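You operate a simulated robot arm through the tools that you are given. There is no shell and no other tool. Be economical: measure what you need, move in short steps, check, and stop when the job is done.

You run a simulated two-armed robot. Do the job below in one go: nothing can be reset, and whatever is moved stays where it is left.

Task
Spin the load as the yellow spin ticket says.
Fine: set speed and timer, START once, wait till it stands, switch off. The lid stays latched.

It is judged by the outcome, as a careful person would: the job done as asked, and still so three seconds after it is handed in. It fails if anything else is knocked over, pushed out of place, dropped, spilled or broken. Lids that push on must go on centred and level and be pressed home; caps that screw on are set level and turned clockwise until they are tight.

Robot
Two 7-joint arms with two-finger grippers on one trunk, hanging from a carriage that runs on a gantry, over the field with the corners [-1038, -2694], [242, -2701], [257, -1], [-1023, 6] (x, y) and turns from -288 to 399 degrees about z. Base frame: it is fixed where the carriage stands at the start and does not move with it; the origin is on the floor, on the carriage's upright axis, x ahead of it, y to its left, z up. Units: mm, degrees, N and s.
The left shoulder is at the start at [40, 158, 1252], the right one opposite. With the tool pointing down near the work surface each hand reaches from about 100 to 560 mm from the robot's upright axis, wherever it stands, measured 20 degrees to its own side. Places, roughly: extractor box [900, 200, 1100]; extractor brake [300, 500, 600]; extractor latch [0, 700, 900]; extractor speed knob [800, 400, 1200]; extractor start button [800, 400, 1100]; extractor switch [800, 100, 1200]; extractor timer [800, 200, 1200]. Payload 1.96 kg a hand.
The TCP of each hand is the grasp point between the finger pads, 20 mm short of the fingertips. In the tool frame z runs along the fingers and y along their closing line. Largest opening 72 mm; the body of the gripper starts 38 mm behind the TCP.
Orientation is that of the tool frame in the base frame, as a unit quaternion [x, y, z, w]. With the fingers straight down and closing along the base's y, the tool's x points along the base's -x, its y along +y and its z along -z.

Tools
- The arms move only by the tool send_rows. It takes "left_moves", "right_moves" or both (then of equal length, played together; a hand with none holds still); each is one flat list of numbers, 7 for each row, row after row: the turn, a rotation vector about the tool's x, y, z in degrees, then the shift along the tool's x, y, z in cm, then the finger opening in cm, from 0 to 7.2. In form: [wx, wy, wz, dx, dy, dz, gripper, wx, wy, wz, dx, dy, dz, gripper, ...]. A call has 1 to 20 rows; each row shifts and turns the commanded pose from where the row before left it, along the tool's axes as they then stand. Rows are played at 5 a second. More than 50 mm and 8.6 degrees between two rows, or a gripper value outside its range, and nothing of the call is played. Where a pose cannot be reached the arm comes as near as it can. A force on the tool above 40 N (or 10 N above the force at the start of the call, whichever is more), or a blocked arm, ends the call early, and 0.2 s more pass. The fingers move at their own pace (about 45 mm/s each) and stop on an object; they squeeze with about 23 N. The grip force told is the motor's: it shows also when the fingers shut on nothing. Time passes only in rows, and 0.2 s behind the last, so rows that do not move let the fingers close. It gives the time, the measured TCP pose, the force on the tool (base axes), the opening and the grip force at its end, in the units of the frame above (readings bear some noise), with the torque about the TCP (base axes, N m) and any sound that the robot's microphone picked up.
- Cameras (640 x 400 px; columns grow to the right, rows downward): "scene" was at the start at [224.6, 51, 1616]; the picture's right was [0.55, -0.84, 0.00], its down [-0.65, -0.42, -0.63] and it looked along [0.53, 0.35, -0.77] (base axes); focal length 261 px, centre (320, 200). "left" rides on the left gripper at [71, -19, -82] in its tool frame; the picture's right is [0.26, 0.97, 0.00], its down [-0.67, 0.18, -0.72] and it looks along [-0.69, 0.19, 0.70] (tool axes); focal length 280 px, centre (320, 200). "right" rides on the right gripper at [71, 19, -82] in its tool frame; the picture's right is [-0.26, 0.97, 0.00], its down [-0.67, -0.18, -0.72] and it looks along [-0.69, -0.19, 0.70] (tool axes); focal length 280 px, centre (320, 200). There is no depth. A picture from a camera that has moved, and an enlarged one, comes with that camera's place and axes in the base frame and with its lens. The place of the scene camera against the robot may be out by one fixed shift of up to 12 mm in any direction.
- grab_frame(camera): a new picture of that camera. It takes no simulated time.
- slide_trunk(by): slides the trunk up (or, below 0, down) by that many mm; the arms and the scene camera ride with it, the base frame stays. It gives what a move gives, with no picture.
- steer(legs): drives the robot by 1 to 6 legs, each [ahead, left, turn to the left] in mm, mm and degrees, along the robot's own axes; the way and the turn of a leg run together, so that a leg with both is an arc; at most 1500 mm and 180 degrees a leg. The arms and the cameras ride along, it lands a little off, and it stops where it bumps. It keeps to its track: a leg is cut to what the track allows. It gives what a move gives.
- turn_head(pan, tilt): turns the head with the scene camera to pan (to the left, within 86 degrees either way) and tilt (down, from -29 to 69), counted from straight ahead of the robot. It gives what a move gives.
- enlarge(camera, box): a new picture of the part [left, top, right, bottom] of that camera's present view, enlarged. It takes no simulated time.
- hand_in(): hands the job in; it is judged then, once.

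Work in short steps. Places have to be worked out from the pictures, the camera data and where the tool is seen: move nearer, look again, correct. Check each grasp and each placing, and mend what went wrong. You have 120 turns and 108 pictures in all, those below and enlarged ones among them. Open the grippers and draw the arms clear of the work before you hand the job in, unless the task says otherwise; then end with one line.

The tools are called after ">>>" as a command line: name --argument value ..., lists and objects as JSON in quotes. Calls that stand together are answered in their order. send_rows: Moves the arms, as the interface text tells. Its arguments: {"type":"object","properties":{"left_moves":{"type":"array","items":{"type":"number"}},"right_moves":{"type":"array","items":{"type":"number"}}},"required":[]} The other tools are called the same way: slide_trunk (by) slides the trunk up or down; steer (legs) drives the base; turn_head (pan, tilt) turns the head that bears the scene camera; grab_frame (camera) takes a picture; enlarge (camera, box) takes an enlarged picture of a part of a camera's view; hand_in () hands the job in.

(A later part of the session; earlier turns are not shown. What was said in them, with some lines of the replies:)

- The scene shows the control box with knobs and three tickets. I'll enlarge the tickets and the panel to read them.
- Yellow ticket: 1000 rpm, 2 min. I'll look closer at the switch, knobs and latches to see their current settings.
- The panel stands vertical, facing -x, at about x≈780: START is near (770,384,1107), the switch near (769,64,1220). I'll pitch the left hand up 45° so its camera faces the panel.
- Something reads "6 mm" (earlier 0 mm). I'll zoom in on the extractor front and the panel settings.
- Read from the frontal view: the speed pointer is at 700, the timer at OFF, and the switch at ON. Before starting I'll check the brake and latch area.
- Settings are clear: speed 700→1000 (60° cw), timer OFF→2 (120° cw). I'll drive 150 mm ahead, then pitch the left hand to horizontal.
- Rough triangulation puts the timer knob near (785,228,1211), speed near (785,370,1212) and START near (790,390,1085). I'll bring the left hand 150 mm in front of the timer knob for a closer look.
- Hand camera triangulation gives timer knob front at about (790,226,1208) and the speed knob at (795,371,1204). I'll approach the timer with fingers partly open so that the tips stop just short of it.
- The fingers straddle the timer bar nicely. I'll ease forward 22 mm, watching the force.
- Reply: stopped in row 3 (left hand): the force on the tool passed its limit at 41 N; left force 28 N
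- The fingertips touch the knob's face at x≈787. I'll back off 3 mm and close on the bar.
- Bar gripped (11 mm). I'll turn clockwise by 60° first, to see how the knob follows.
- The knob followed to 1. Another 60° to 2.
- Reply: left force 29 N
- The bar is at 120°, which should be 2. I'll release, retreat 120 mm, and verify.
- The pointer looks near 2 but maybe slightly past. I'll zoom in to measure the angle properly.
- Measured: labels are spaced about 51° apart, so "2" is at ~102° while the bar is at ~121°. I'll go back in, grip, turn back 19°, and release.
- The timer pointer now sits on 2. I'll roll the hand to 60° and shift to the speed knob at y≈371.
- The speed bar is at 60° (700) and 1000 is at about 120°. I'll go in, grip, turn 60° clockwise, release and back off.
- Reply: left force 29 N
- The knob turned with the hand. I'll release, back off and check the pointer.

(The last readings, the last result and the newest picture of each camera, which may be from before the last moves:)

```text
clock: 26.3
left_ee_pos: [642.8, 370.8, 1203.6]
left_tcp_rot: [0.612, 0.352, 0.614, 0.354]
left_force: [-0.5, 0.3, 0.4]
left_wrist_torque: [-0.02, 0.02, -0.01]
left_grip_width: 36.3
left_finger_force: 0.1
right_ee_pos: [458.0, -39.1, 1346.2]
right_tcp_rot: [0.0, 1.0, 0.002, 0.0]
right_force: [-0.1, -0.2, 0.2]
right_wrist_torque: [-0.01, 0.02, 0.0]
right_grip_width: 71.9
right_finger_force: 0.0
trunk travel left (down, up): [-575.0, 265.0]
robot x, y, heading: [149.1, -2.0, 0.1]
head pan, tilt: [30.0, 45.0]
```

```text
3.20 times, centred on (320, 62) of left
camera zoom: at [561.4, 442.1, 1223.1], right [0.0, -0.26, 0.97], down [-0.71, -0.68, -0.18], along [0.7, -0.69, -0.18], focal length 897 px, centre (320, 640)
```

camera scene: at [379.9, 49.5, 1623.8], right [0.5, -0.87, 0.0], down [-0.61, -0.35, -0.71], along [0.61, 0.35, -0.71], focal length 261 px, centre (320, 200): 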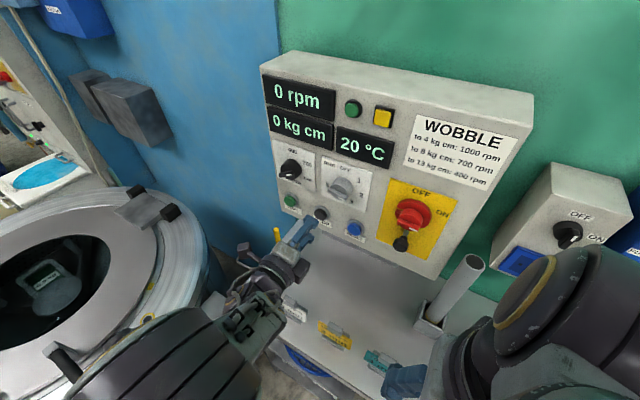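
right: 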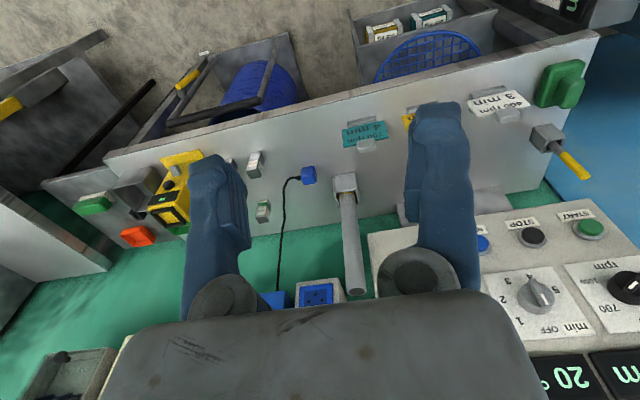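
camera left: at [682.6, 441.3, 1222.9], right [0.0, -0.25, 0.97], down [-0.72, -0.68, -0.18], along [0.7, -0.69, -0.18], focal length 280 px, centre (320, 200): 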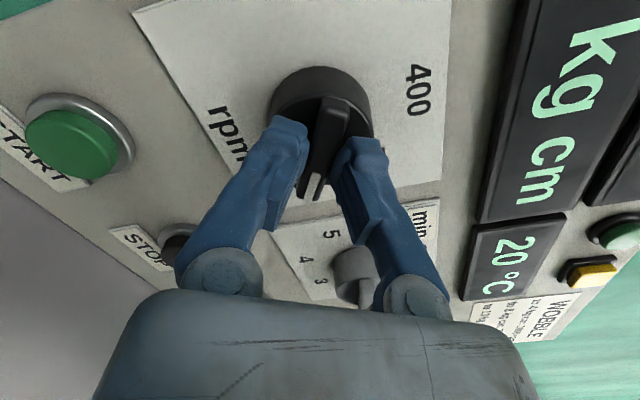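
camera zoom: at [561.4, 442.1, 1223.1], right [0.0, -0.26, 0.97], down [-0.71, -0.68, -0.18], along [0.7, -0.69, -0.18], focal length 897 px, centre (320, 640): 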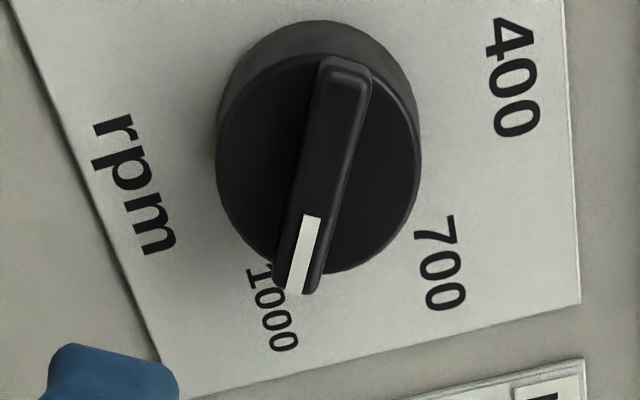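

Speed set to 1000. START is at about (800,393,1083); I'll close the fingers and move the hand in front of it, 40 mm short.

>>> send_rows --left_moves '[0, 0, 0, -1.03, -2.88, 1.0, 2, 0, 0, 0, -1.03, -2.88, 2.0, 0, 0, 0, 0, -1.03, -2.88, 2.0, 0, 0, 0, 0, -1.03, -2.88, 2.0, 0, 0, 0, 0, 0, 0, 0, 0, 0, 0, 0, 0, 0, 0, 0]'

>>> grab_frame --camera "left"

>>> enlarge --camera "scene" --box '[220, 60, 440, 300]'

```text
clock: 27.7
left_ee_pos: [713.5, 394.4, 1085.2]
left_tcp_rot: [0.612, 0.354, 0.612, 0.354]
left_force: [-0.3, 0.6, 0.6]
left_wrist_torque: [0.01, 0.02, 0.01]
left_grip_width: 0.1
left_finger_force: 23.1
right_ee_pos: [457.3, -39.5, 1345.9]
right_tcp_rot: [0.0, 1.0, 0.001, 0.0]
right_force: [-1.4, 0.0, 0.5]
right_wrist_torque: [0.0, 0.01, 0.0]
right_grip_width: 72.1
right_finger_force: 0.0
trunk travel left (down, up): [-575.0, 265.0]
robot x, y, heading: [147.2, 0.4, 0.0]
head pan, tilt: [30.0, 45.0]
```

```text
68 pictures are left
camera left: at [632.2, 464.4, 1103.4], right [0.0, -0.25, 0.97], down [-0.71, -0.68, -0.18], along [0.7, -0.69, -0.18], focal length 280 px, centre (320, 200)
```

left: 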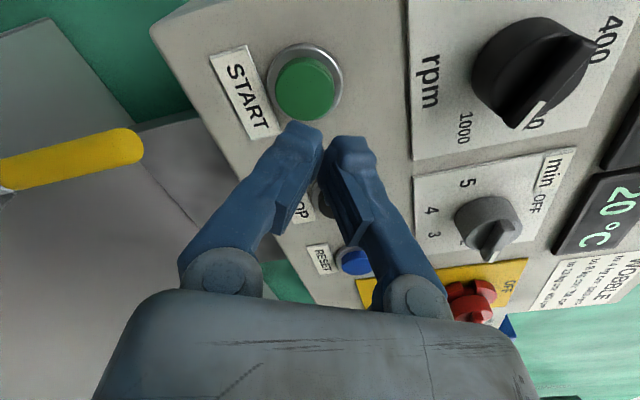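

```text
1.67 times, centred on (330, 180) of scene
camera zoom: at [379.9, 49.5, 1623.8], right [0.5, -0.87, 0.0], down [-0.61, -0.35, -0.71], along [0.61, 0.35, -0.71], focal length 436 px, centre (303, 233)
```

zoom: 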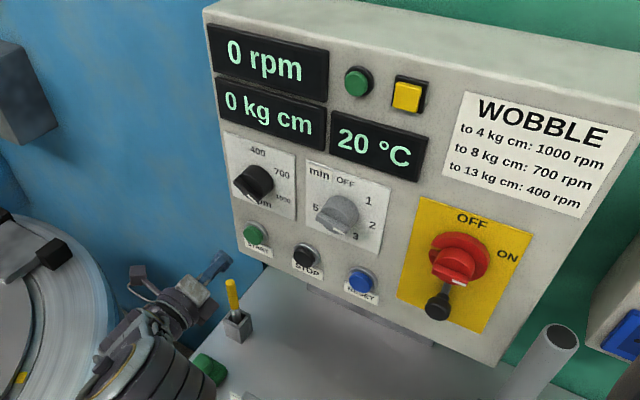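

START's cap refines to about (807,393,1074). I'll correct down 11 mm and advance to about 20 mm off the cap.

>>> send_rows --left_moves '[0, 0, 0, -0.68, -0.88, 2.0, 0, 0, 0, 0, 0, 0, 2.8, 0, 0, 0, 0, 0, 0, 0, 0]'

>>> grab_frame --camera "left"

>>> enlarge --camera "scene" --box '[240, 150, 360, 250]'

```text
clock: 28.5
left_ee_pos: [761.9, 391.4, 1074.7]
left_tcp_rot: [0.611, 0.355, 0.613, 0.354]
left_force: [-0.2, 0.6, 0.6]
left_wrist_torque: [-0.05, -0.02, 0.01]
left_grip_width: 0.1
left_finger_force: 22.4
right_ee_pos: [457.8, -39.9, 1346.3]
right_tcp_rot: [-0.001, 1.0, 0.002, -0.001]
right_force: [-0.5, -0.5, 0.8]
right_wrist_torque: [0.0, 0.01, 0.01]
right_grip_width: 72.0
right_finger_force: 0.0
trunk travel left (down, up): [-575.0, 265.0]
robot x, y, heading: [143.1, -3.1, 0.0]
head pan, tilt: [30.0, 45.0]
```

```text
66 pictures are left
camera left: at [680.3, 462.1, 1092.2], right [0.0, -0.25, 0.97], down [-0.71, -0.68, -0.18], along [0.7, -0.69, -0.18], focal length 280 px, centre (320, 200)
```

left: 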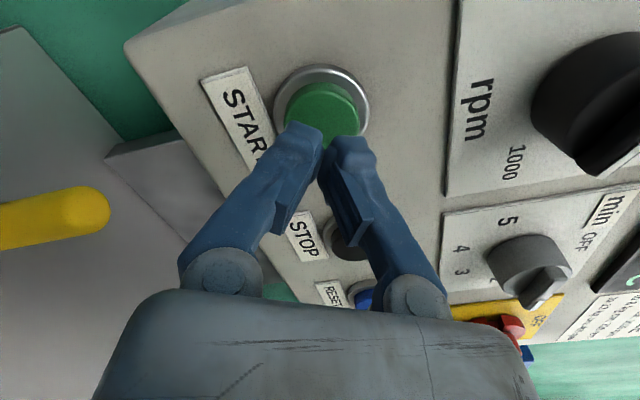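

```text
4.00 times, centred on (300, 200) of scene
camera zoom: at [379.9, 49.5, 1623.8], right [0.5, -0.87, 0.0], down [-0.61, -0.35, -0.71], along [0.61, 0.35, -0.71], focal length 1046 px, centre (400, 200)
```

zoom: 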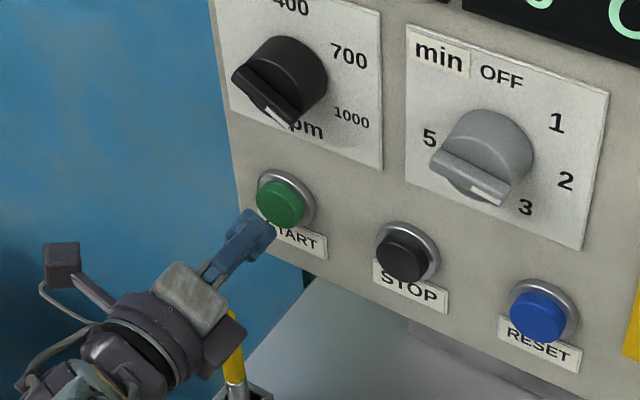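

Lined up, with clearance over the yellow tool (top z≈984). I'll press START once: advance until contact plus a few mm, then retreat.

>>> send_rows --left_moves '[0, 0, 0, 0, 0, 2.0, 0, 0, 0, 0, 0, 0, 0.5, 0, 0, 0, 0, 0, 0, 0.4, 0]'

>>> enlarge --camera "scene" --box '[220, 60, 440, 300]'

```text
clock: 29.3
left_ee_pos: [788.9, 391.7, 1074.0]
left_tcp_rot: [0.612, 0.354, 0.612, 0.354]
left_force: [-8.9, -1.6, 0.5]
left_wrist_torque: [-0.05, -0.02, -0.01]
left_grip_width: 5.8
left_finger_force: 29.4
right_ee_pos: [457.2, -39.2, 1345.8]
right_tcp_rot: [0.0, 1.0, 0.002, 0.0]
right_force: [0.3, -0.1, 0.3]
right_wrist_torque: [0.02, 0.03, -0.01]
right_grip_width: 72.2
right_finger_force: 0.0
trunk travel left (down, up): [-575.0, 265.0]
robot x, y, heading: [147.6, 0.3, 0.1]
head pan, tilt: [30.0, 45.0]
heard: click
```

```text
1.67 times, centred on (330, 180) of scene
camera zoom: at [379.2, 49.5, 1623.7], right [0.5, -0.87, 0.0], down [-0.61, -0.35, -0.71], along [0.61, 0.35, -0.71], focal length 436 px, centre (303, 233)
```

zoom: 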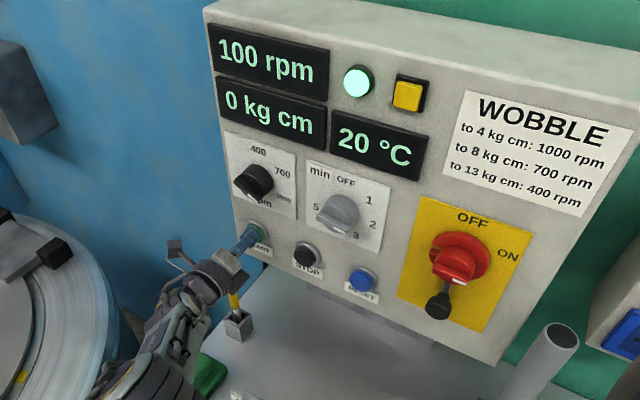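

It clicked: the running lamp is lit and it shows 100 rpm. I'll retreat from the button and wait.

>>> send_rows --left_moves '[0, 0, 0, 0, 0, -3, 0, 0, 0, 0, 0, 0, -4, 0, 0, 0, 0, 0, 0, -4, 0, 0, 0, 0, 0, 0, 0, 0, 0, 0, 0, 0, 0, 0, 0, 0, 0, 0, 0, 0, 0, 0, 0, 0, 0, 0, 0, 0, 0, 0, 0, 0, 0, 0, 0, 0]'

>>> enlarge --camera "scene" --box '[220, 60, 440, 300]'

```text
clock: 31.1
left_ee_pos: [678.4, 392.3, 1074.7]
left_tcp_rot: [0.611, 0.354, 0.613, 0.354]
left_force: [-0.1, -0.5, -0.6]
left_wrist_torque: [-0.01, -0.01, 0.01]
left_grip_width: 0.3
left_finger_force: 29.3
right_ee_pos: [457.8, -40.0, 1345.8]
right_tcp_rot: [-0.001, 1.0, 0.002, 0.0]
right_force: [0.7, -0.3, 0.2]
right_wrist_torque: [-0.01, 0.0, 0.01]
right_grip_width: 72.1
right_finger_force: 0.0
trunk travel left (down, up): [-575.0, 265.0]
robot x, y, heading: [151.5, -0.4, -0.0]
head pan, tilt: [30.0, 45.0]
```

```text
1.67 times, centred on (330, 180) of scene
camera zoom: at [379.9, 49.5, 1623.8], right [0.5, -0.87, 0.0], down [-0.61, -0.35, -0.71], along [0.61, 0.35, -0.71], focal length 436 px, centre (303, 233)
```

zoom: 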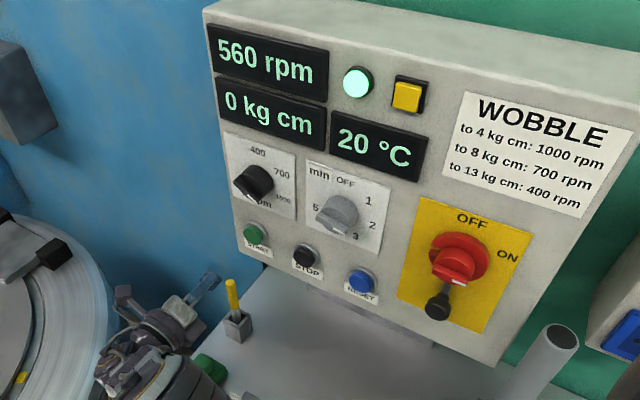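

560 rpm and rising, wobble 0. While it runs I'll roll the left hand to 90° and move it in front of the switch at (≈785,55,1207), with the right hand shifted aside.

>>> send_rows --left_moves '[0, 0, -7.5, 0, 0, -1, 1, 0, 0, -7.5, 0, 0, -1, 2, 0, 0, -7.5, 0, 0, -1, 3, 0, 0, -7.5, 0, 0, -1, 4, 0, 0, 0, -3.37, 1.32, 0, 5, 0, 0, 0, -3.37, 1.32, 0, 5, 0, 0, 0, -3.37, 1.32, 0, 5, 0, 0, 0, -3.37, 1.32, 0, 5, 0, 0, 0, -3.37, 1.32, 0, 5, 0, 0, 0, -3.37, 1.32, 0, 5, 0, 0, 0, -3.37, 1.32, 0, 5, 0, 0, 0, -3.37, 1.32, 0, 5, 0, 0, 0, -3.37, 1.32, 0, 5, 0, 0, 0, -3.37, 1.32, 0, 5, 0, 0, 0, 0, 0, 0, 5]' --right_moves '[0, 0, 0, 1, -1.5, 0, 7.2, 0, 0, 0, 1, -1.5, 0, 7.2, 0, 0, 0, 1, -1.5, 0, 7.2, 0, 0, 0, 1, -1.5, 0, 7.2, 0, 0, 0, 1, -1.5, 0, 7.2, 0, 0, 0, 1, -1.5, 0, 7.2, 0, 0, 0, 1, -1.5, 0, 7.2, 0, 0, 0, 1, -1.5, 0, 7.2, 0, 0, 0, 0, 0, 0, 7.2, 0, 0, 0, 0, 0, 0, 7.2, 0, 0, 0, 0, 0, 0, 7.2, 0, 0, 0, 0, 0, 0, 7.2, 0, 0, 0, 0, 0, 0, 7.2, 0, 0, 0, 0, 0, 0, 7.2, 0, 0, 0, 0, 0, 0, 7.2]'

>>> grab_frame --camera "left"

>>> grab_frame --camera "scene"

```text
clock: 34.3
left_ee_pos: [638.9, 54.3, 1207.3]
left_tcp_rot: [0.499, 0.499, 0.501, 0.5]
left_force: [0.7, -0.1, -0.3]
left_wrist_torque: [0.04, 0.03, 0.0]
left_grip_width: 49.9
left_finger_force: 0.1
right_ee_pos: [384.1, -145.7, 1312.1]
right_tcp_rot: [-0.001, 1.0, 0.002, 0.001]
right_force: [-0.2, -0.1, 0.3]
right_wrist_torque: [0.01, -0.02, -0.01]
right_grip_width: 71.8
right_finger_force: 0.0
right hand out of reach, approached as far as the arm can: row 3, 4, 5, 6, 7, 8
trunk travel left (down, up): [-575.0, 265.0]
robot x, y, heading: [146.3, 2.5, -0.0]
head pan, tilt: [30.0, 45.0]
```

```text
62 pictures are left
camera left: at [558.7, 125.5, 1186.6], right [0.0, 0.26, 0.96], down [-0.71, -0.68, 0.18], along [0.7, -0.69, 0.19], focal length 280 px, centre (320, 200)
```

left: 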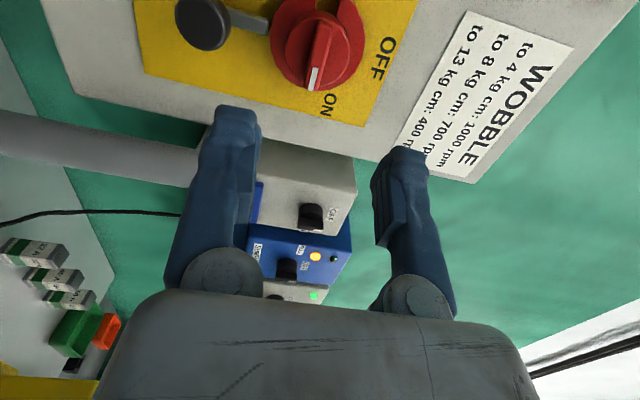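

```text
61 pictures are left
camera scene: at [379.9, 49.5, 1623.8], right [0.5, -0.87, 0.0], down [-0.61, -0.35, -0.71], along [0.61, 0.35, -0.71], focal length 261 px, centre (320, 200)
```

scene: 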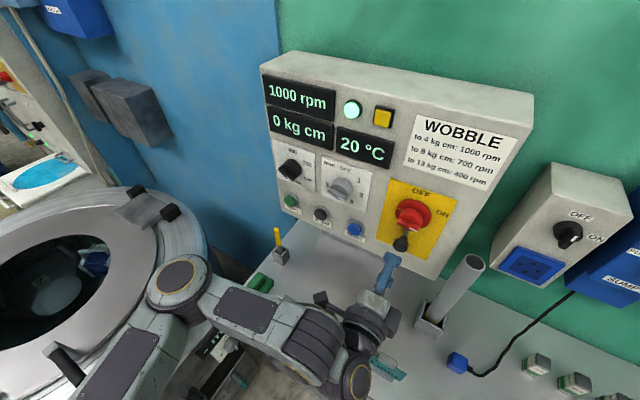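

1000 rpm, wobble 0. I'll look closely at the switch while waiting.

>>> enlarge --camera "left" --box '[140, 0, 420, 140]'

>>> send_rows --left_moves '[0, 0, 0, 0, 0, 0, 5, 0, 0, 0, 0, 0, 0, 5, 0, 0, 0, 0, 0, 0, 5, 0, 0, 0, 0, 0, 0, 5, 0, 0, 0, 0, 0, 0, 5, 0, 0, 0, 0, 0, 0, 5, 0, 0, 0, 0, 0, 0, 5, 0, 0, 0, 0, 0, 0, 5, 0, 0, 0, 0, 0, 0, 5, 0, 0, 0, 0, 0, 0, 5, 0, 0, 0, 0, 0, 0, 5, 0, 0, 0, 0, 0, 0, 5, 0, 0, 0, 0, 0, 0, 5, 0, 0, 0, 0, 0, 0, 5, 0, 0, 0, 0, 0, 0, 5, 0, 0, 0, 0, 0, 0, 5, 0, 0, 0, 0, 0, 0, 5, 0, 0, 0, 0, 0, 0, 5, 0, 0, 0, 0, 0, 0, 5, 0, 0, 0, 0, 0, 0, 5]'

>>> grab_frame --camera "scene"

```text
2.29 times, centred on (280, 70) of left
camera zoom: at [558.7, 125.5, 1186.6], right [0.0, 0.26, 0.96], down [-0.71, -0.68, 0.18], along [0.7, -0.69, 0.19], focal length 641 px, centre (411, 497)
```

zoom: 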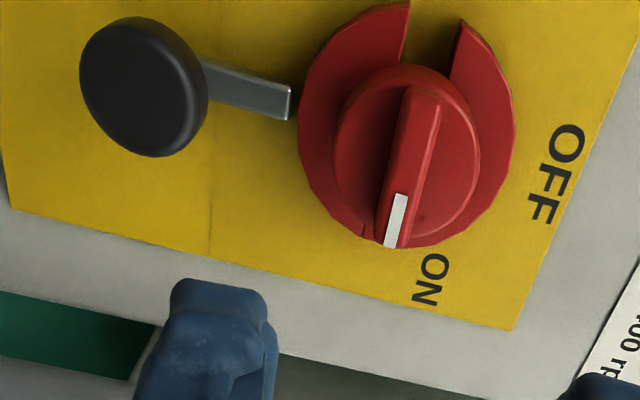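

```text
clock: 38.5
left_ee_pos: [639.9, 54.9, 1206.7]
left_tcp_rot: [0.5, 0.5, 0.5, 0.5]
left_force: [0.1, 0.2, 0.4]
left_wrist_torque: [0.0, 0.01, 0.03]
left_grip_width: 49.8
left_finger_force: 0.1
right_ee_pos: [385.3, -145.5, 1312.4]
right_tcp_rot: [-0.001, 1.0, 0.002, 0.001]
right_force: [-0.1, 0.2, -0.3]
right_wrist_torque: [0.01, 0.01, 0.01]
right_grip_width: 72.0
right_finger_force: 0.1
trunk travel left (down, up): [-575.0, 265.0]
robot x, y, heading: [147.2, -0.7, 0.2]
head pan, tilt: [30.0, 45.0]
```

```text
59 pictures are left
camera scene: at [379.9, 49.5, 1623.8], right [0.5, -0.87, 0.0], down [-0.61, -0.35, -0.71], along [0.61, 0.35, -0.71], focal length 261 px, centre (320, 200)
```

scene: 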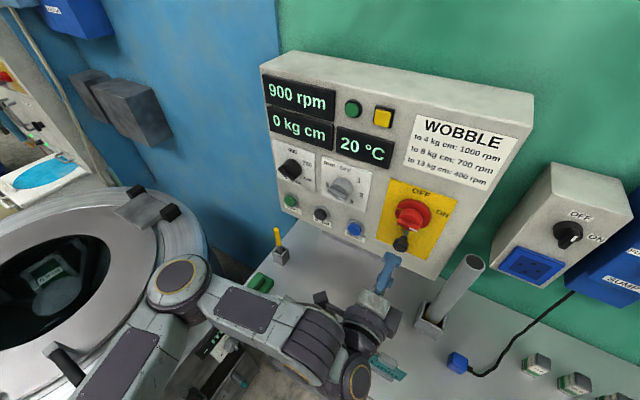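

Timer ran out and it is slowing (900 rpm). I'll wait on.

>>> send_rows --left_moves '[0, 0, 0, 0, 0, 0, 5, 0, 0, 0, 0, 0, 0, 5, 0, 0, 0, 0, 0, 0, 5, 0, 0, 0, 0, 0, 0, 5, 0, 0, 0, 0, 0, 0, 5, 0, 0, 0, 0, 0, 0, 5, 0, 0, 0, 0, 0, 0, 5, 0, 0, 0, 0, 0, 0, 5, 0, 0, 0, 0, 0, 0, 5, 0, 0, 0, 0, 0, 0, 5, 0, 0, 0, 0, 0, 0, 5, 0, 0, 0, 0, 0, 0, 5, 0, 0, 0, 0, 0, 0, 5, 0, 0, 0, 0, 0, 0, 5, 0, 0, 0, 0, 0, 0, 5, 0, 0, 0, 0, 0, 0, 5, 0, 0, 0, 0, 0, 0, 5, 0, 0, 0, 0, 0, 0, 5, 0, 0, 0, 0, 0, 0, 5, 0, 0, 0, 0, 0, 0, 5]'

>>> grab_frame --camera "scene"

```text
clock: 42.7
left_ee_pos: [640.5, 54.8, 1206.7]
left_tcp_rot: [0.499, 0.5, 0.5, 0.501]
left_force: [-1.0, 0.3, -0.6]
left_wrist_torque: [0.03, 0.03, -0.04]
left_grip_width: 49.8
left_finger_force: 0.1
right_ee_pos: [383.9, -144.7, 1312.5]
right_tcp_rot: [-0.001, 1.0, 0.002, 0.001]
right_force: [0.1, -0.9, 0.2]
right_wrist_torque: [0.0, 0.02, 0.03]
right_grip_width: 72.0
right_finger_force: 0.1
trunk travel left (down, up): [-575.0, 265.0]
robot x, y, heading: [151.1, 0.9, 0.1]
head pan, tilt: [30.0, 45.0]
```

```text
58 pictures are left
camera scene: at [379.9, 49.5, 1623.8], right [0.5, -0.87, 0.0], down [-0.61, -0.35, -0.71], along [0.61, 0.35, -0.71], focal length 261 px, centre (320, 200)
```

scene: 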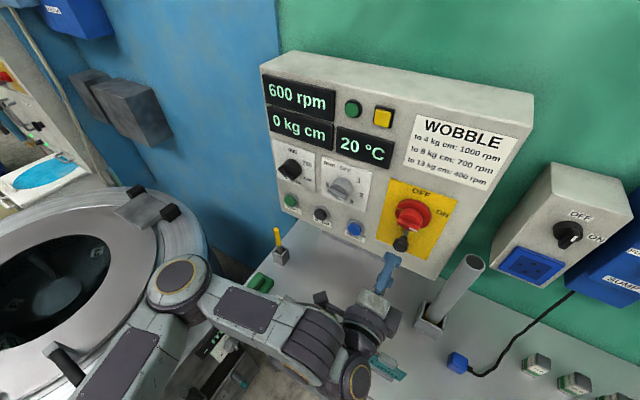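

600 rpm. I keep waiting, meanwhile easing the open fingers to about 18 mm from the switch bar.

>>> send_rows --left_moves '[0, 0, 0, -0.15, 0, 4, 3.4, 0, 0, 0, 0, 0, 4, 3.4, 0, 0, 0, 0, 0, 2.8, 3.4, 0, 0, 0, 0, 0, 0, 3.4, 0, 0, 0, 0, 0, 0, 3.4, 0, 0, 0, 0, 0, 0, 3.4, 0, 0, 0, 0, 0, 0, 3.4, 0, 0, 0, 0, 0, 0, 3.4, 0, 0, 0, 0, 0, 0, 3.4, 0, 0, 0, 0, 0, 0, 3.4, 0, 0, 0, 0, 0, 0, 3.4, 0, 0, 0, 0, 0, 0, 3.4, 0, 0, 0, 0, 0, 0, 3.4, 0, 0, 0, 0, 0, 0, 3.4, 0, 0, 0, 0, 0, 0, 3.4, 0, 0, 0, 0, 0, 0, 3.4, 0, 0, 0, 0, 0, 0, 3.4, 0, 0, 0, 0, 0, 0, 3.4, 0, 0, 0, 0, 0, 0, 3.4, 0, 0, 0, 0, 0, 0, 3.4]'

>>> grab_frame --camera "left"

>>> grab_frame --camera "scene"

```text
clock: 46.9
left_ee_pos: [748.5, 53.4, 1206.4]
left_tcp_rot: [0.499, 0.499, 0.501, 0.501]
left_force: [-0.1, -1.0, -0.3]
left_wrist_torque: [-0.01, 0.0, 0.02]
left_grip_width: 33.8
left_finger_force: 0.0
right_ee_pos: [384.2, -146.3, 1311.8]
right_tcp_rot: [-0.001, 1.0, 0.002, 0.0]
right_force: [-0.2, 0.0, 0.1]
right_wrist_torque: [-0.02, 0.01, 0.02]
right_grip_width: 72.0
right_finger_force: 0.2
trunk travel left (down, up): [-575.0, 265.0]
robot x, y, heading: [151.2, -4.3, 0.1]
head pan, tilt: [30.0, 45.0]
```

```text
57 pictures are left
camera left: at [667.2, 123.1, 1186.9], right [0.0, 0.26, 0.96], down [-0.72, -0.67, 0.18], along [0.7, -0.69, 0.19], focal length 280 px, centre (320, 200)
```

left: 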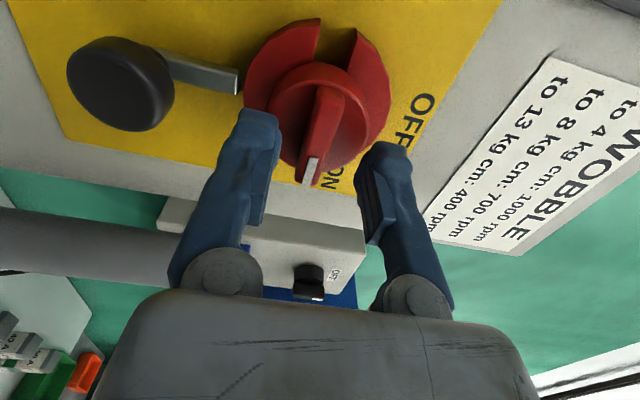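

```text
56 pictures are left
camera scene: at [379.9, 49.5, 1623.8], right [0.5, -0.87, 0.0], down [-0.61, -0.35, -0.71], along [0.61, 0.35, -0.71], focal length 261 px, centre (320, 200)
```

scene: 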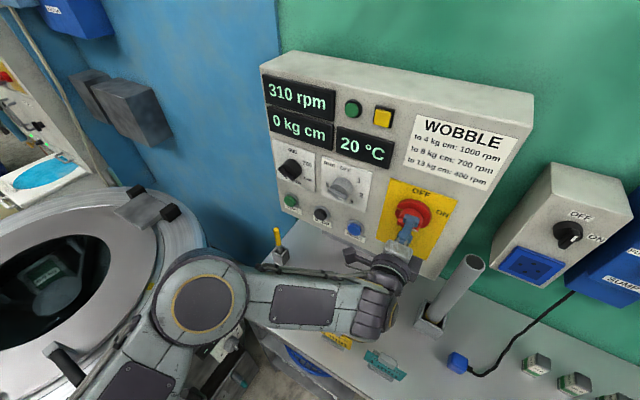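

310 rpm. The fingers straddle the switch bar well; I'll keep waiting.

>>> send_rows --left_moves '[0, 0, 0, 0, 0, 0, 3.4, 0, 0, 0, 0, 0, 0, 3.4, 0, 0, 0, 0, 0, 0, 3.4, 0, 0, 0, 0, 0, 0, 3.4, 0, 0, 0, 0, 0, 0, 3.4, 0, 0, 0, 0, 0, 0, 3.4, 0, 0, 0, 0, 0, 0, 3.4, 0, 0, 0, 0, 0, 0, 3.4, 0, 0, 0, 0, 0, 0, 3.4, 0, 0, 0, 0, 0, 0, 3.4, 0, 0, 0, 0, 0, 0, 3.4, 0, 0, 0, 0, 0, 0, 3.4, 0, 0, 0, 0, 0, 0, 3.4, 0, 0, 0, 0, 0, 0, 3.4, 0, 0, 0, 0, 0, 0, 3.4, 0, 0, 0, 0, 0, 0, 3.4, 0, 0, 0, 0, 0, 0, 3.4, 0, 0, 0, 0, 0, 0, 3.4, 0, 0, 0, 0, 0, 0, 3.4, 0, 0, 0, 0, 0, 0, 3.4]'

>>> send_rows --left_moves '[0, 0, 0, 0, 0, 0, 3.4, 0, 0, 0, 0, 0, 0, 3.4, 0, 0, 0, 0, 0, 0, 3.4, 0, 0, 0, 0, 0, 0, 3.4, 0, 0, 0, 0, 0, 0, 3.4, 0, 0, 0, 0, 0, 0, 3.4, 0, 0, 0, 0, 0, 0, 3.4, 0, 0, 0, 0, 0, 0, 3.4, 0, 0, 0, 0, 0, 0, 3.4, 0, 0, 0, 0, 0, 0, 3.4, 0, 0, 0, 0, 0, 0, 3.4, 0, 0, 0, 0, 0, 0, 3.4]'

>>> enlarge --camera "scene" --box '[250, 60, 470, 200]'

```text
clock: 51.1
left_ee_pos: [748.7, 52.3, 1207.7]
left_tcp_rot: [0.499, 0.499, 0.501, 0.501]
left_force: [0.1, -0.8, -0.4]
left_wrist_torque: [-0.01, 0.02, 0.0]
left_grip_width: 34.2
left_finger_force: 0.2
right_ee_pos: [384.9, -145.2, 1311.4]
right_tcp_rot: [-0.001, 1.0, 0.002, 0.001]
right_force: [-1.4, -0.1, 0.7]
right_wrist_torque: [0.05, -0.03, -0.01]
right_grip_width: 71.8
right_finger_force: 0.1
trunk travel left (down, up): [-575.0, 265.0]
robot x, y, heading: [147.5, 1.0, -0.1]
head pan, tilt: [30.0, 45.0]
```

```text
clock: 53.7
left_ee_pos: [747.5, 53.1, 1207.1]
left_tcp_rot: [0.498, 0.5, 0.501, 0.501]
left_force: [-0.1, -0.1, -1.0]
left_wrist_torque: [-0.02, -0.02, 0.01]
left_grip_width: 33.9
left_finger_force: 0.0
right_ee_pos: [385.2, -146.7, 1311.8]
right_tcp_rot: [-0.001, 1.0, 0.001, 0.001]
right_force: [-0.4, 0.7, -0.3]
right_wrist_torque: [0.0, -0.01, 0.0]
right_grip_width: 72.0
right_finger_force: 0.0
trunk travel left (down, up): [-575.0, 265.0]
robot x, y, heading: [149.0, 6.4, 0.1]
head pan, tilt: [30.0, 45.0]
```

```text
2.86 times, centred on (360, 130) of scene
camera zoom: at [379.9, 49.5, 1623.8], right [0.5, -0.87, 0.0], down [-0.61, -0.35, -0.71], along [0.61, 0.35, -0.71], focal length 747 px, centre (206, 400)
```

zoom: 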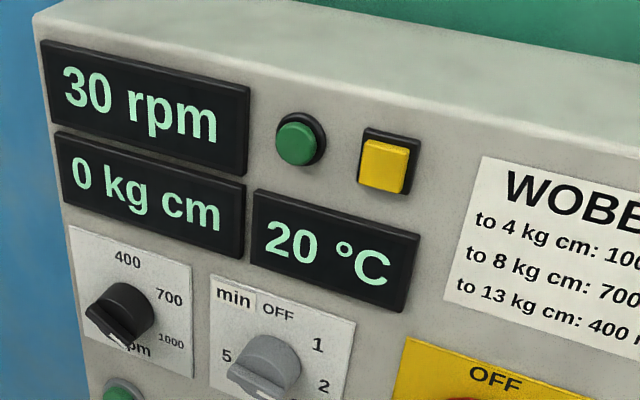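

30 rpm; a little more waiting.

>>> send_rows --left_moves '[0, 0, 0, 0, 0, 0, 3.4, 0, 0, 0, 0, 0, 0, 3.4, 0, 0, 0, 0, 0, 0, 3.4, 0, 0, 0, 0, 0, 0, 3.4, 0, 0, 0, 0, 0, 0, 3.4, 0, 0, 0, 0, 0, 0, 3.4, 0, 0, 0, 0, 0, 0, 3.4, 0, 0, 0, 0, 0, 0, 3.4, 0, 0, 0, 0, 0, 0, 3.4, 0, 0, 0, 0, 0, 0, 3.4, 0, 0, 0, 0, 0, 0, 3.4, 0, 0, 0, 0, 0, 0, 3.4, 0, 0, 0, 0, 0, 0, 3.4, 0, 0, 0, 0, 0, 0, 3.4]'

>>> grab_frame --camera "scene"

```text
clock: 56.7
left_ee_pos: [749.0, 52.2, 1206.0]
left_tcp_rot: [0.499, 0.5, 0.5, 0.501]
left_force: [0.2, 0.2, 0.5]
left_wrist_torque: [-0.02, -0.01, -0.01]
left_grip_width: 33.9
left_finger_force: 0.1
right_ee_pos: [384.8, -145.9, 1312.7]
right_tcp_rot: [-0.001, 1.0, 0.002, 0.001]
right_force: [0.1, 0.7, -1.0]
right_wrist_torque: [-0.01, 0.0, -0.03]
right_grip_width: 71.9
right_finger_force: 0.0
trunk travel left (down, up): [-575.0, 265.0]
robot x, y, heading: [147.7, 0.6, 0.1]
head pan, tilt: [30.0, 45.0]
```

```text
54 pictures are left
camera scene: at [379.9, 49.5, 1623.8], right [0.5, -0.87, 0.0], down [-0.61, -0.35, -0.71], along [0.61, 0.35, -0.71], focal length 261 px, centre (320, 200)
```

scene: 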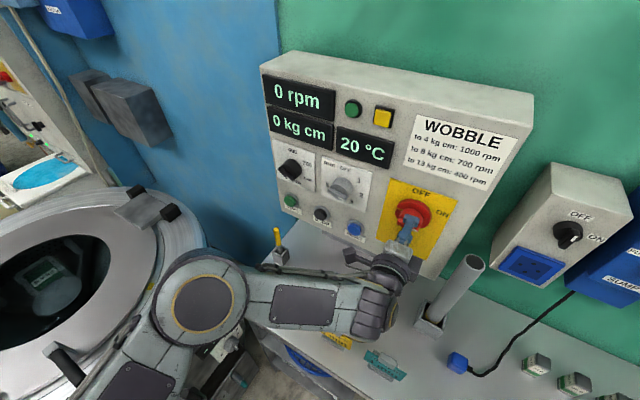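

It stands at 0 rpm. Now I ease onto the switch until contact or 20 mm more.

>>> send_rows --left_moves '[0, 0, 0, 0, 0, 0.8, 3.4, 0, 0, 0, 0, 0, 0.6, 3.4, 0, 0, 0, 0, 0, 0.5, 3.4]'

>>> grab_frame --camera "left"

```text
clock: 57.4
left_ee_pos: [757.4, 53.2, 1206.2]
left_tcp_rot: [0.5, 0.499, 0.5, 0.501]
left_force: [-34.4, 5.5, 4.2]
left_wrist_torque: [0.0, 0.18, 0.15]
left_grip_width: 33.1
left_finger_force: 0.0
right_ee_pos: [380.3, -144.1, 1310.4]
right_tcp_rot: [-0.002, 1.0, 0.002, -0.001]
right_force: [-0.3, 0.2, -0.6]
right_wrist_torque: [0.0, 0.04, -0.01]
right_grip_width: 72.0
right_finger_force: 0.0
trunk travel left (down, up): [-575.0, 265.0]
robot x, y, heading: [148.0, -3.1, 0.2]
head pan, tilt: [30.0, 45.0]
stopped in row 3 (left hand): the force on the tool passed its limit at 48 N (the readings are from after the stop); the commanded pose is now the measured one
```

```text
53 pictures are left
camera left: at [676.5, 123.9, 1186.0], right [0.0, 0.26, 0.96], down [-0.72, -0.67, 0.18], along [0.7, -0.69, 0.19], focal length 280 px, centre (320, 200)
```

left: 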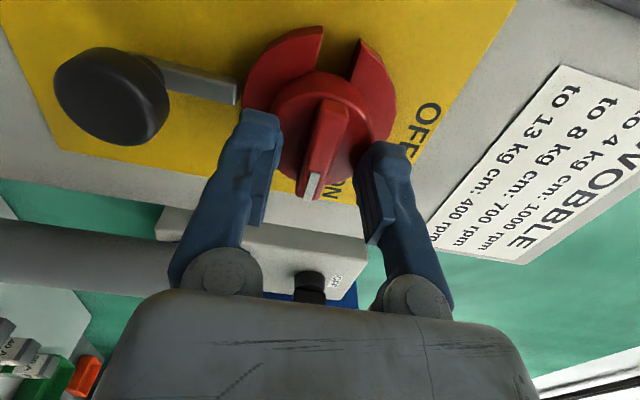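

Contact at tip x≈778. I'll back 3 mm, grip the bar, and turn 90° anticlockwise to OFF in two stages.

>>> send_rows --left_moves '[0, 0, 0, 0, 0, -0.2, 3.4, 0, 0, 0, 0, 0, 0, 0, 0, 0, 0, 0, 0, 0, 0, 0, 0, 0, 0, 0, 0, 0, 0, 0, -7.5, 0, 0, 0, 0, 0, 0, -7.5, 0, 0, 0, 0, 0, 0, -7.5, 0, 0, 0, 0, 0, 0, -7.5, 0, 0, 0, 0, 0, 0, -7.5, 0, 0, 0, 0, 0, 0, -7.5, 0, 0, 0, 0]'

>>> grab_frame --camera "left"

```text
clock: 59.6
left_ee_pos: [757.6, 53.8, 1208.1]
left_tcp_rot: [0.268, 0.652, 0.27, 0.655]
left_force: [-8.0, 2.2, -17.1]
left_wrist_torque: [-0.01, 0.97, 0.64]
left_grip_width: 10.9
left_finger_force: 38.5
right_ee_pos: [381.4, -144.8, 1311.7]
right_tcp_rot: [-0.001, 1.0, 0.002, -0.001]
right_force: [-0.4, 0.4, -0.3]
right_wrist_torque: [0.01, -0.02, 0.01]
right_grip_width: 72.0
right_finger_force: 0.2
trunk travel left (down, up): [-575.0, 265.0]
robot x, y, heading: [145.1, 1.4, 0.0]
head pan, tilt: [30.0, 45.0]
```

```text
52 pictures are left
camera left: at [677.7, 88.9, 1142.7], right [0.0, 0.87, 0.49], down [-0.72, -0.35, 0.6], along [0.7, -0.35, 0.62], focal length 280 px, centre (320, 200)
```

left: 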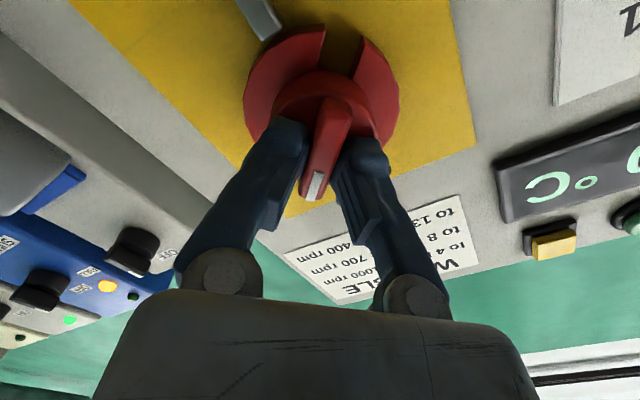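

The switch follows (45° so far). Turning the remaining 45°.

>>> send_rows --left_moves '[0, 0, -7.5, 0, 0, 0, 0, 0, 0, -7.5, 0, 0, 0, 0, 0, 0, -7.5, 0, 0, 0, 0, 0, 0, -7.5, 0, 0, 0, 0, 0, 0, -7.5, 0, 0, 0, 0, 0, 0, -7.5, 0, 0, 0, 0, 0, 0, 0, 0, 0, 0, 0]'

>>> grab_frame --camera "left"

>>> grab_frame --camera "scene"

```text
clock: 61.2
left_ee_pos: [758.3, 56.6, 1208.8]
left_tcp_rot: [-0.001, 0.705, 0.0, 0.709]
left_force: [-21.7, 16.6, 6.6]
left_wrist_torque: [0.25, -0.31, 0.03]
left_grip_width: 11.4
left_finger_force: 38.2
right_ee_pos: [382.6, -144.0, 1312.2]
right_tcp_rot: [-0.001, 1.0, 0.004, -0.001]
right_force: [0.5, 0.8, 0.3]
right_wrist_torque: [-0.01, 0.03, -0.03]
right_grip_width: 72.2
right_finger_force: 0.0
trunk travel left (down, up): [-575.0, 265.0]
robot x, y, heading: [148.4, 1.9, 0.2]
head pan, tilt: [30.0, 45.0]
```

```text
51 pictures are left
camera left: at [678.0, 35.7, 1136.5], right [0.0, 0.96, -0.26], down [-0.72, 0.18, 0.67], along [0.69, 0.19, 0.69], focal length 280 px, centre (320, 200)
```

left: 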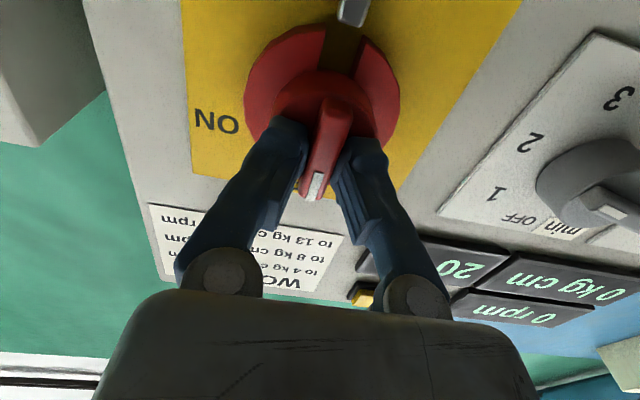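

```text
50 pictures are left
camera scene: at [377.8, 51.0, 1623.5], right [0.5, -0.86, 0.0], down [-0.61, -0.35, -0.71], along [0.61, 0.36, -0.71], focal length 261 px, centre (320, 200)
```

scene: 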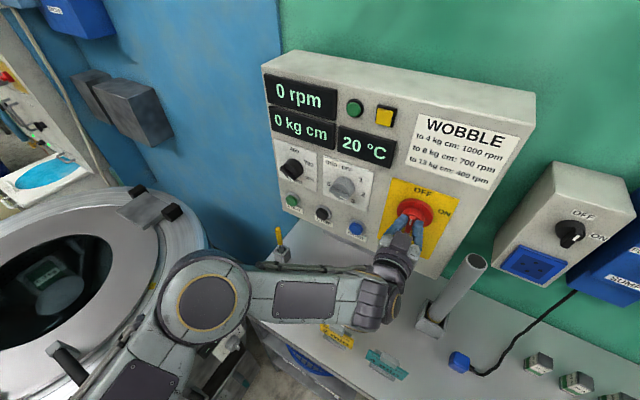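

The bar stands vertical, toward OFF, though the displays stay lit. I'll release, back off and inspect.

>>> send_rows --left_moves '[0, 0, 0, 0, 0, 0, 3.6, 0, 0, 0, 0, 0, 0, 3.6, 0, 0, 0, 0, 0, -3, 3.6, 0, 0, 0, 0, 0, -4.5, 3.6, 0, 0, 0, 0, 0, -4.5, 3.6, 0, 0, 0, 0, 0, 0, 3.6]'

>>> enlarge --camera "left" --box '[200, 0, 440, 150]'

>>> enlarge --camera "scene" --box '[250, 60, 470, 280]'

```text
clock: 62.6
left_ee_pos: [640.3, 53.8, 1207.9]
left_tcp_rot: [0.001, 0.705, -0.001, 0.71]
left_force: [-0.3, -0.1, 0.1]
left_wrist_torque: [0.0, -0.03, 0.03]
left_grip_width: 35.9
left_finger_force: 0.2
right_ee_pos: [384.4, -145.2, 1313.4]
right_tcp_rot: [-0.001, 1.0, 0.002, 0.001]
right_force: [-1.0, -0.9, -0.2]
right_wrist_torque: [-0.01, -0.04, 0.0]
right_grip_width: 72.3
right_finger_force: 0.1
trunk travel left (down, up): [-575.0, 265.0]
robot x, y, heading: [148.8, -2.8, 0.1]
head pan, tilt: [30.0, 45.0]
```

```text
2.67 times, centred on (320, 75) of left
camera zoom: at [559.9, 33.6, 1135.7], right [0.0, 0.96, -0.26], down [-0.72, 0.18, 0.67], along [0.69, 0.19, 0.7], focal length 748 px, centre (320, 533)
```

zoom: 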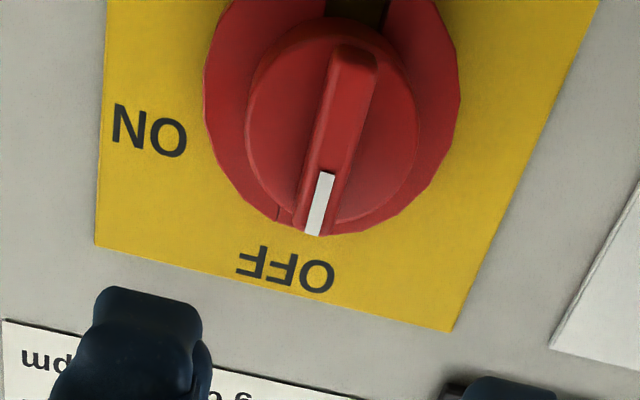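

```text
1.82 times, centred on (360, 170) of scene
camera zoom: at [379.2, 49.7, 1623.9], right [0.5, -0.87, 0.0], down [-0.61, -0.35, -0.71], along [0.61, 0.35, -0.71], focal length 475 px, centre (247, 254)
```

zoom: 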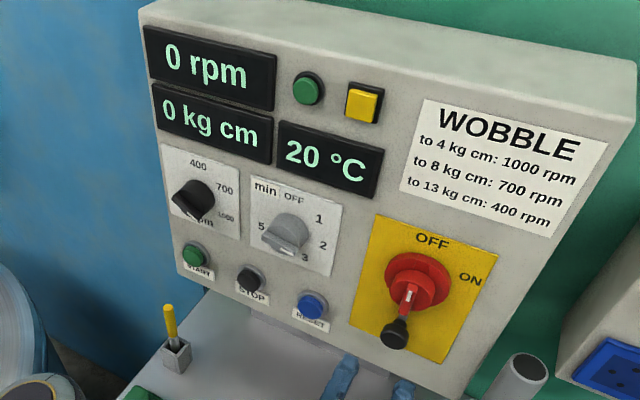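

The pointer is exactly at OFF (its notch now lines up with the lever), rotor standing at 0 rpm. I'll draw clear by backing the base 150 mm and take a final look.

>>> steer --legs '[[-150, 0, 0]]'

>>> grab_frame --camera "scene"

>>> grab_frame --camera "left"

```text
clock: 64.0
left_ee_pos: [492.1, 51.6, 1207.6]
left_tcp_rot: [0.001, 0.706, -0.002, 0.708]
left_force: [-0.4, 0.4, 0.0]
left_wrist_torque: [0.0, -0.04, 0.0]
left_grip_width: 36.1
left_finger_force: 0.0
right_ee_pos: [234.3, -146.4, 1311.2]
right_tcp_rot: [-0.001, 1.0, 0.002, 0.0]
right_force: [0.7, -0.4, 0.8]
right_wrist_torque: [0.01, 0.02, -0.03]
right_grip_width: 71.9
right_finger_force: 0.1
trunk travel left (down, up): [-575.0, 265.0]
robot x, y, heading: [0.1, 1.2, 0.1]
head pan, tilt: [30.0, 45.0]
```

```text
47 pictures are left
camera scene: at [230.2, 49.2, 1623.8], right [0.5, -0.87, 0.0], down [-0.61, -0.35, -0.71], along [0.61, 0.35, -0.71], focal length 261 px, centre (320, 200)
```

scene: 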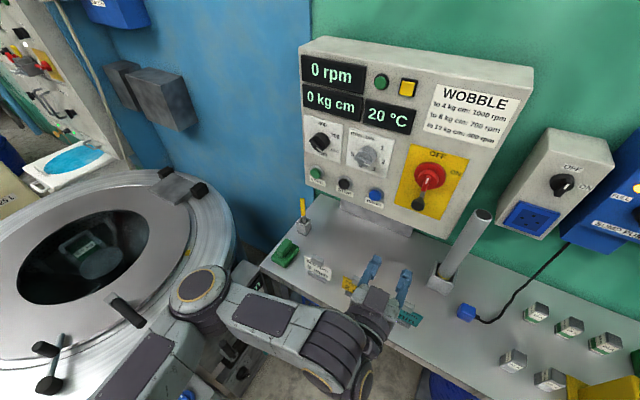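

```text
46 pictures are left
camera left: at [410.9, 32.4, 1135.6], right [0.0, 0.96, -0.26], down [-0.72, 0.19, 0.67], along [0.7, 0.19, 0.69], focal length 280 px, centre (320, 200)
```

left: 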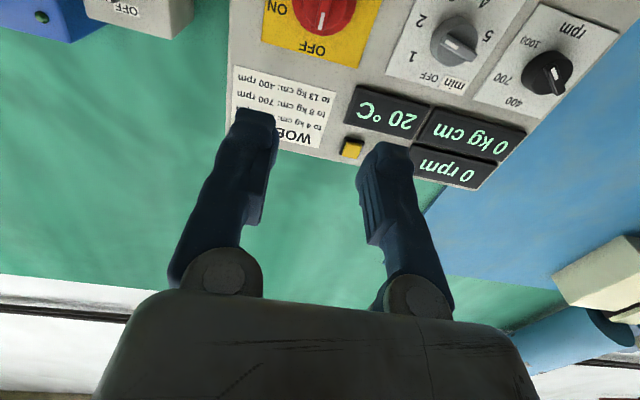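

All is in place: rotor standing, switch at OFF, lid still latched, and the hands clear. I'll open the left gripper fully and hand in.

>>> send_rows --left_moves '[0, 0, 0, 0, 0, -2, 7.2, 0, 0, 0, 0, 0, 0, 7.2, 0, 0, 0, 0, 0, 0, 7.2]'

>>> hand_in

```text
clock: 64.8
left_ee_pos: [472.1, 53.2, 1207.3]
left_tcp_rot: [-0.001, 0.705, 0.0, 0.709]
left_force: [-0.5, -0.2, 0.1]
left_wrist_torque: [0.0, -0.03, -0.01]
left_grip_width: 71.9
left_finger_force: 0.2
right_ee_pos: [235.1, -146.1, 1311.8]
right_tcp_rot: [0.0, 1.0, 0.001, 0.0]
right_force: [0.1, -0.3, -0.9]
right_wrist_torque: [0.01, 0.0, 0.03]
right_grip_width: 71.9
right_finger_force: 0.0
trunk travel left (down, up): [-575.0, 265.0]
robot x, y, heading: [-2.1, -1.2, 0.2]
head pan, tilt: [30.0, 45.0]
```

```text
The job is handed in.
```

I spun the load as the yellow ticket says (1000 rpm, 2 min) with one START press, let it run down to 0 rpm, then turned the switch to OFF without touching the lid; the panel displays stayed lit after that, so OFF is judged from the pointer.
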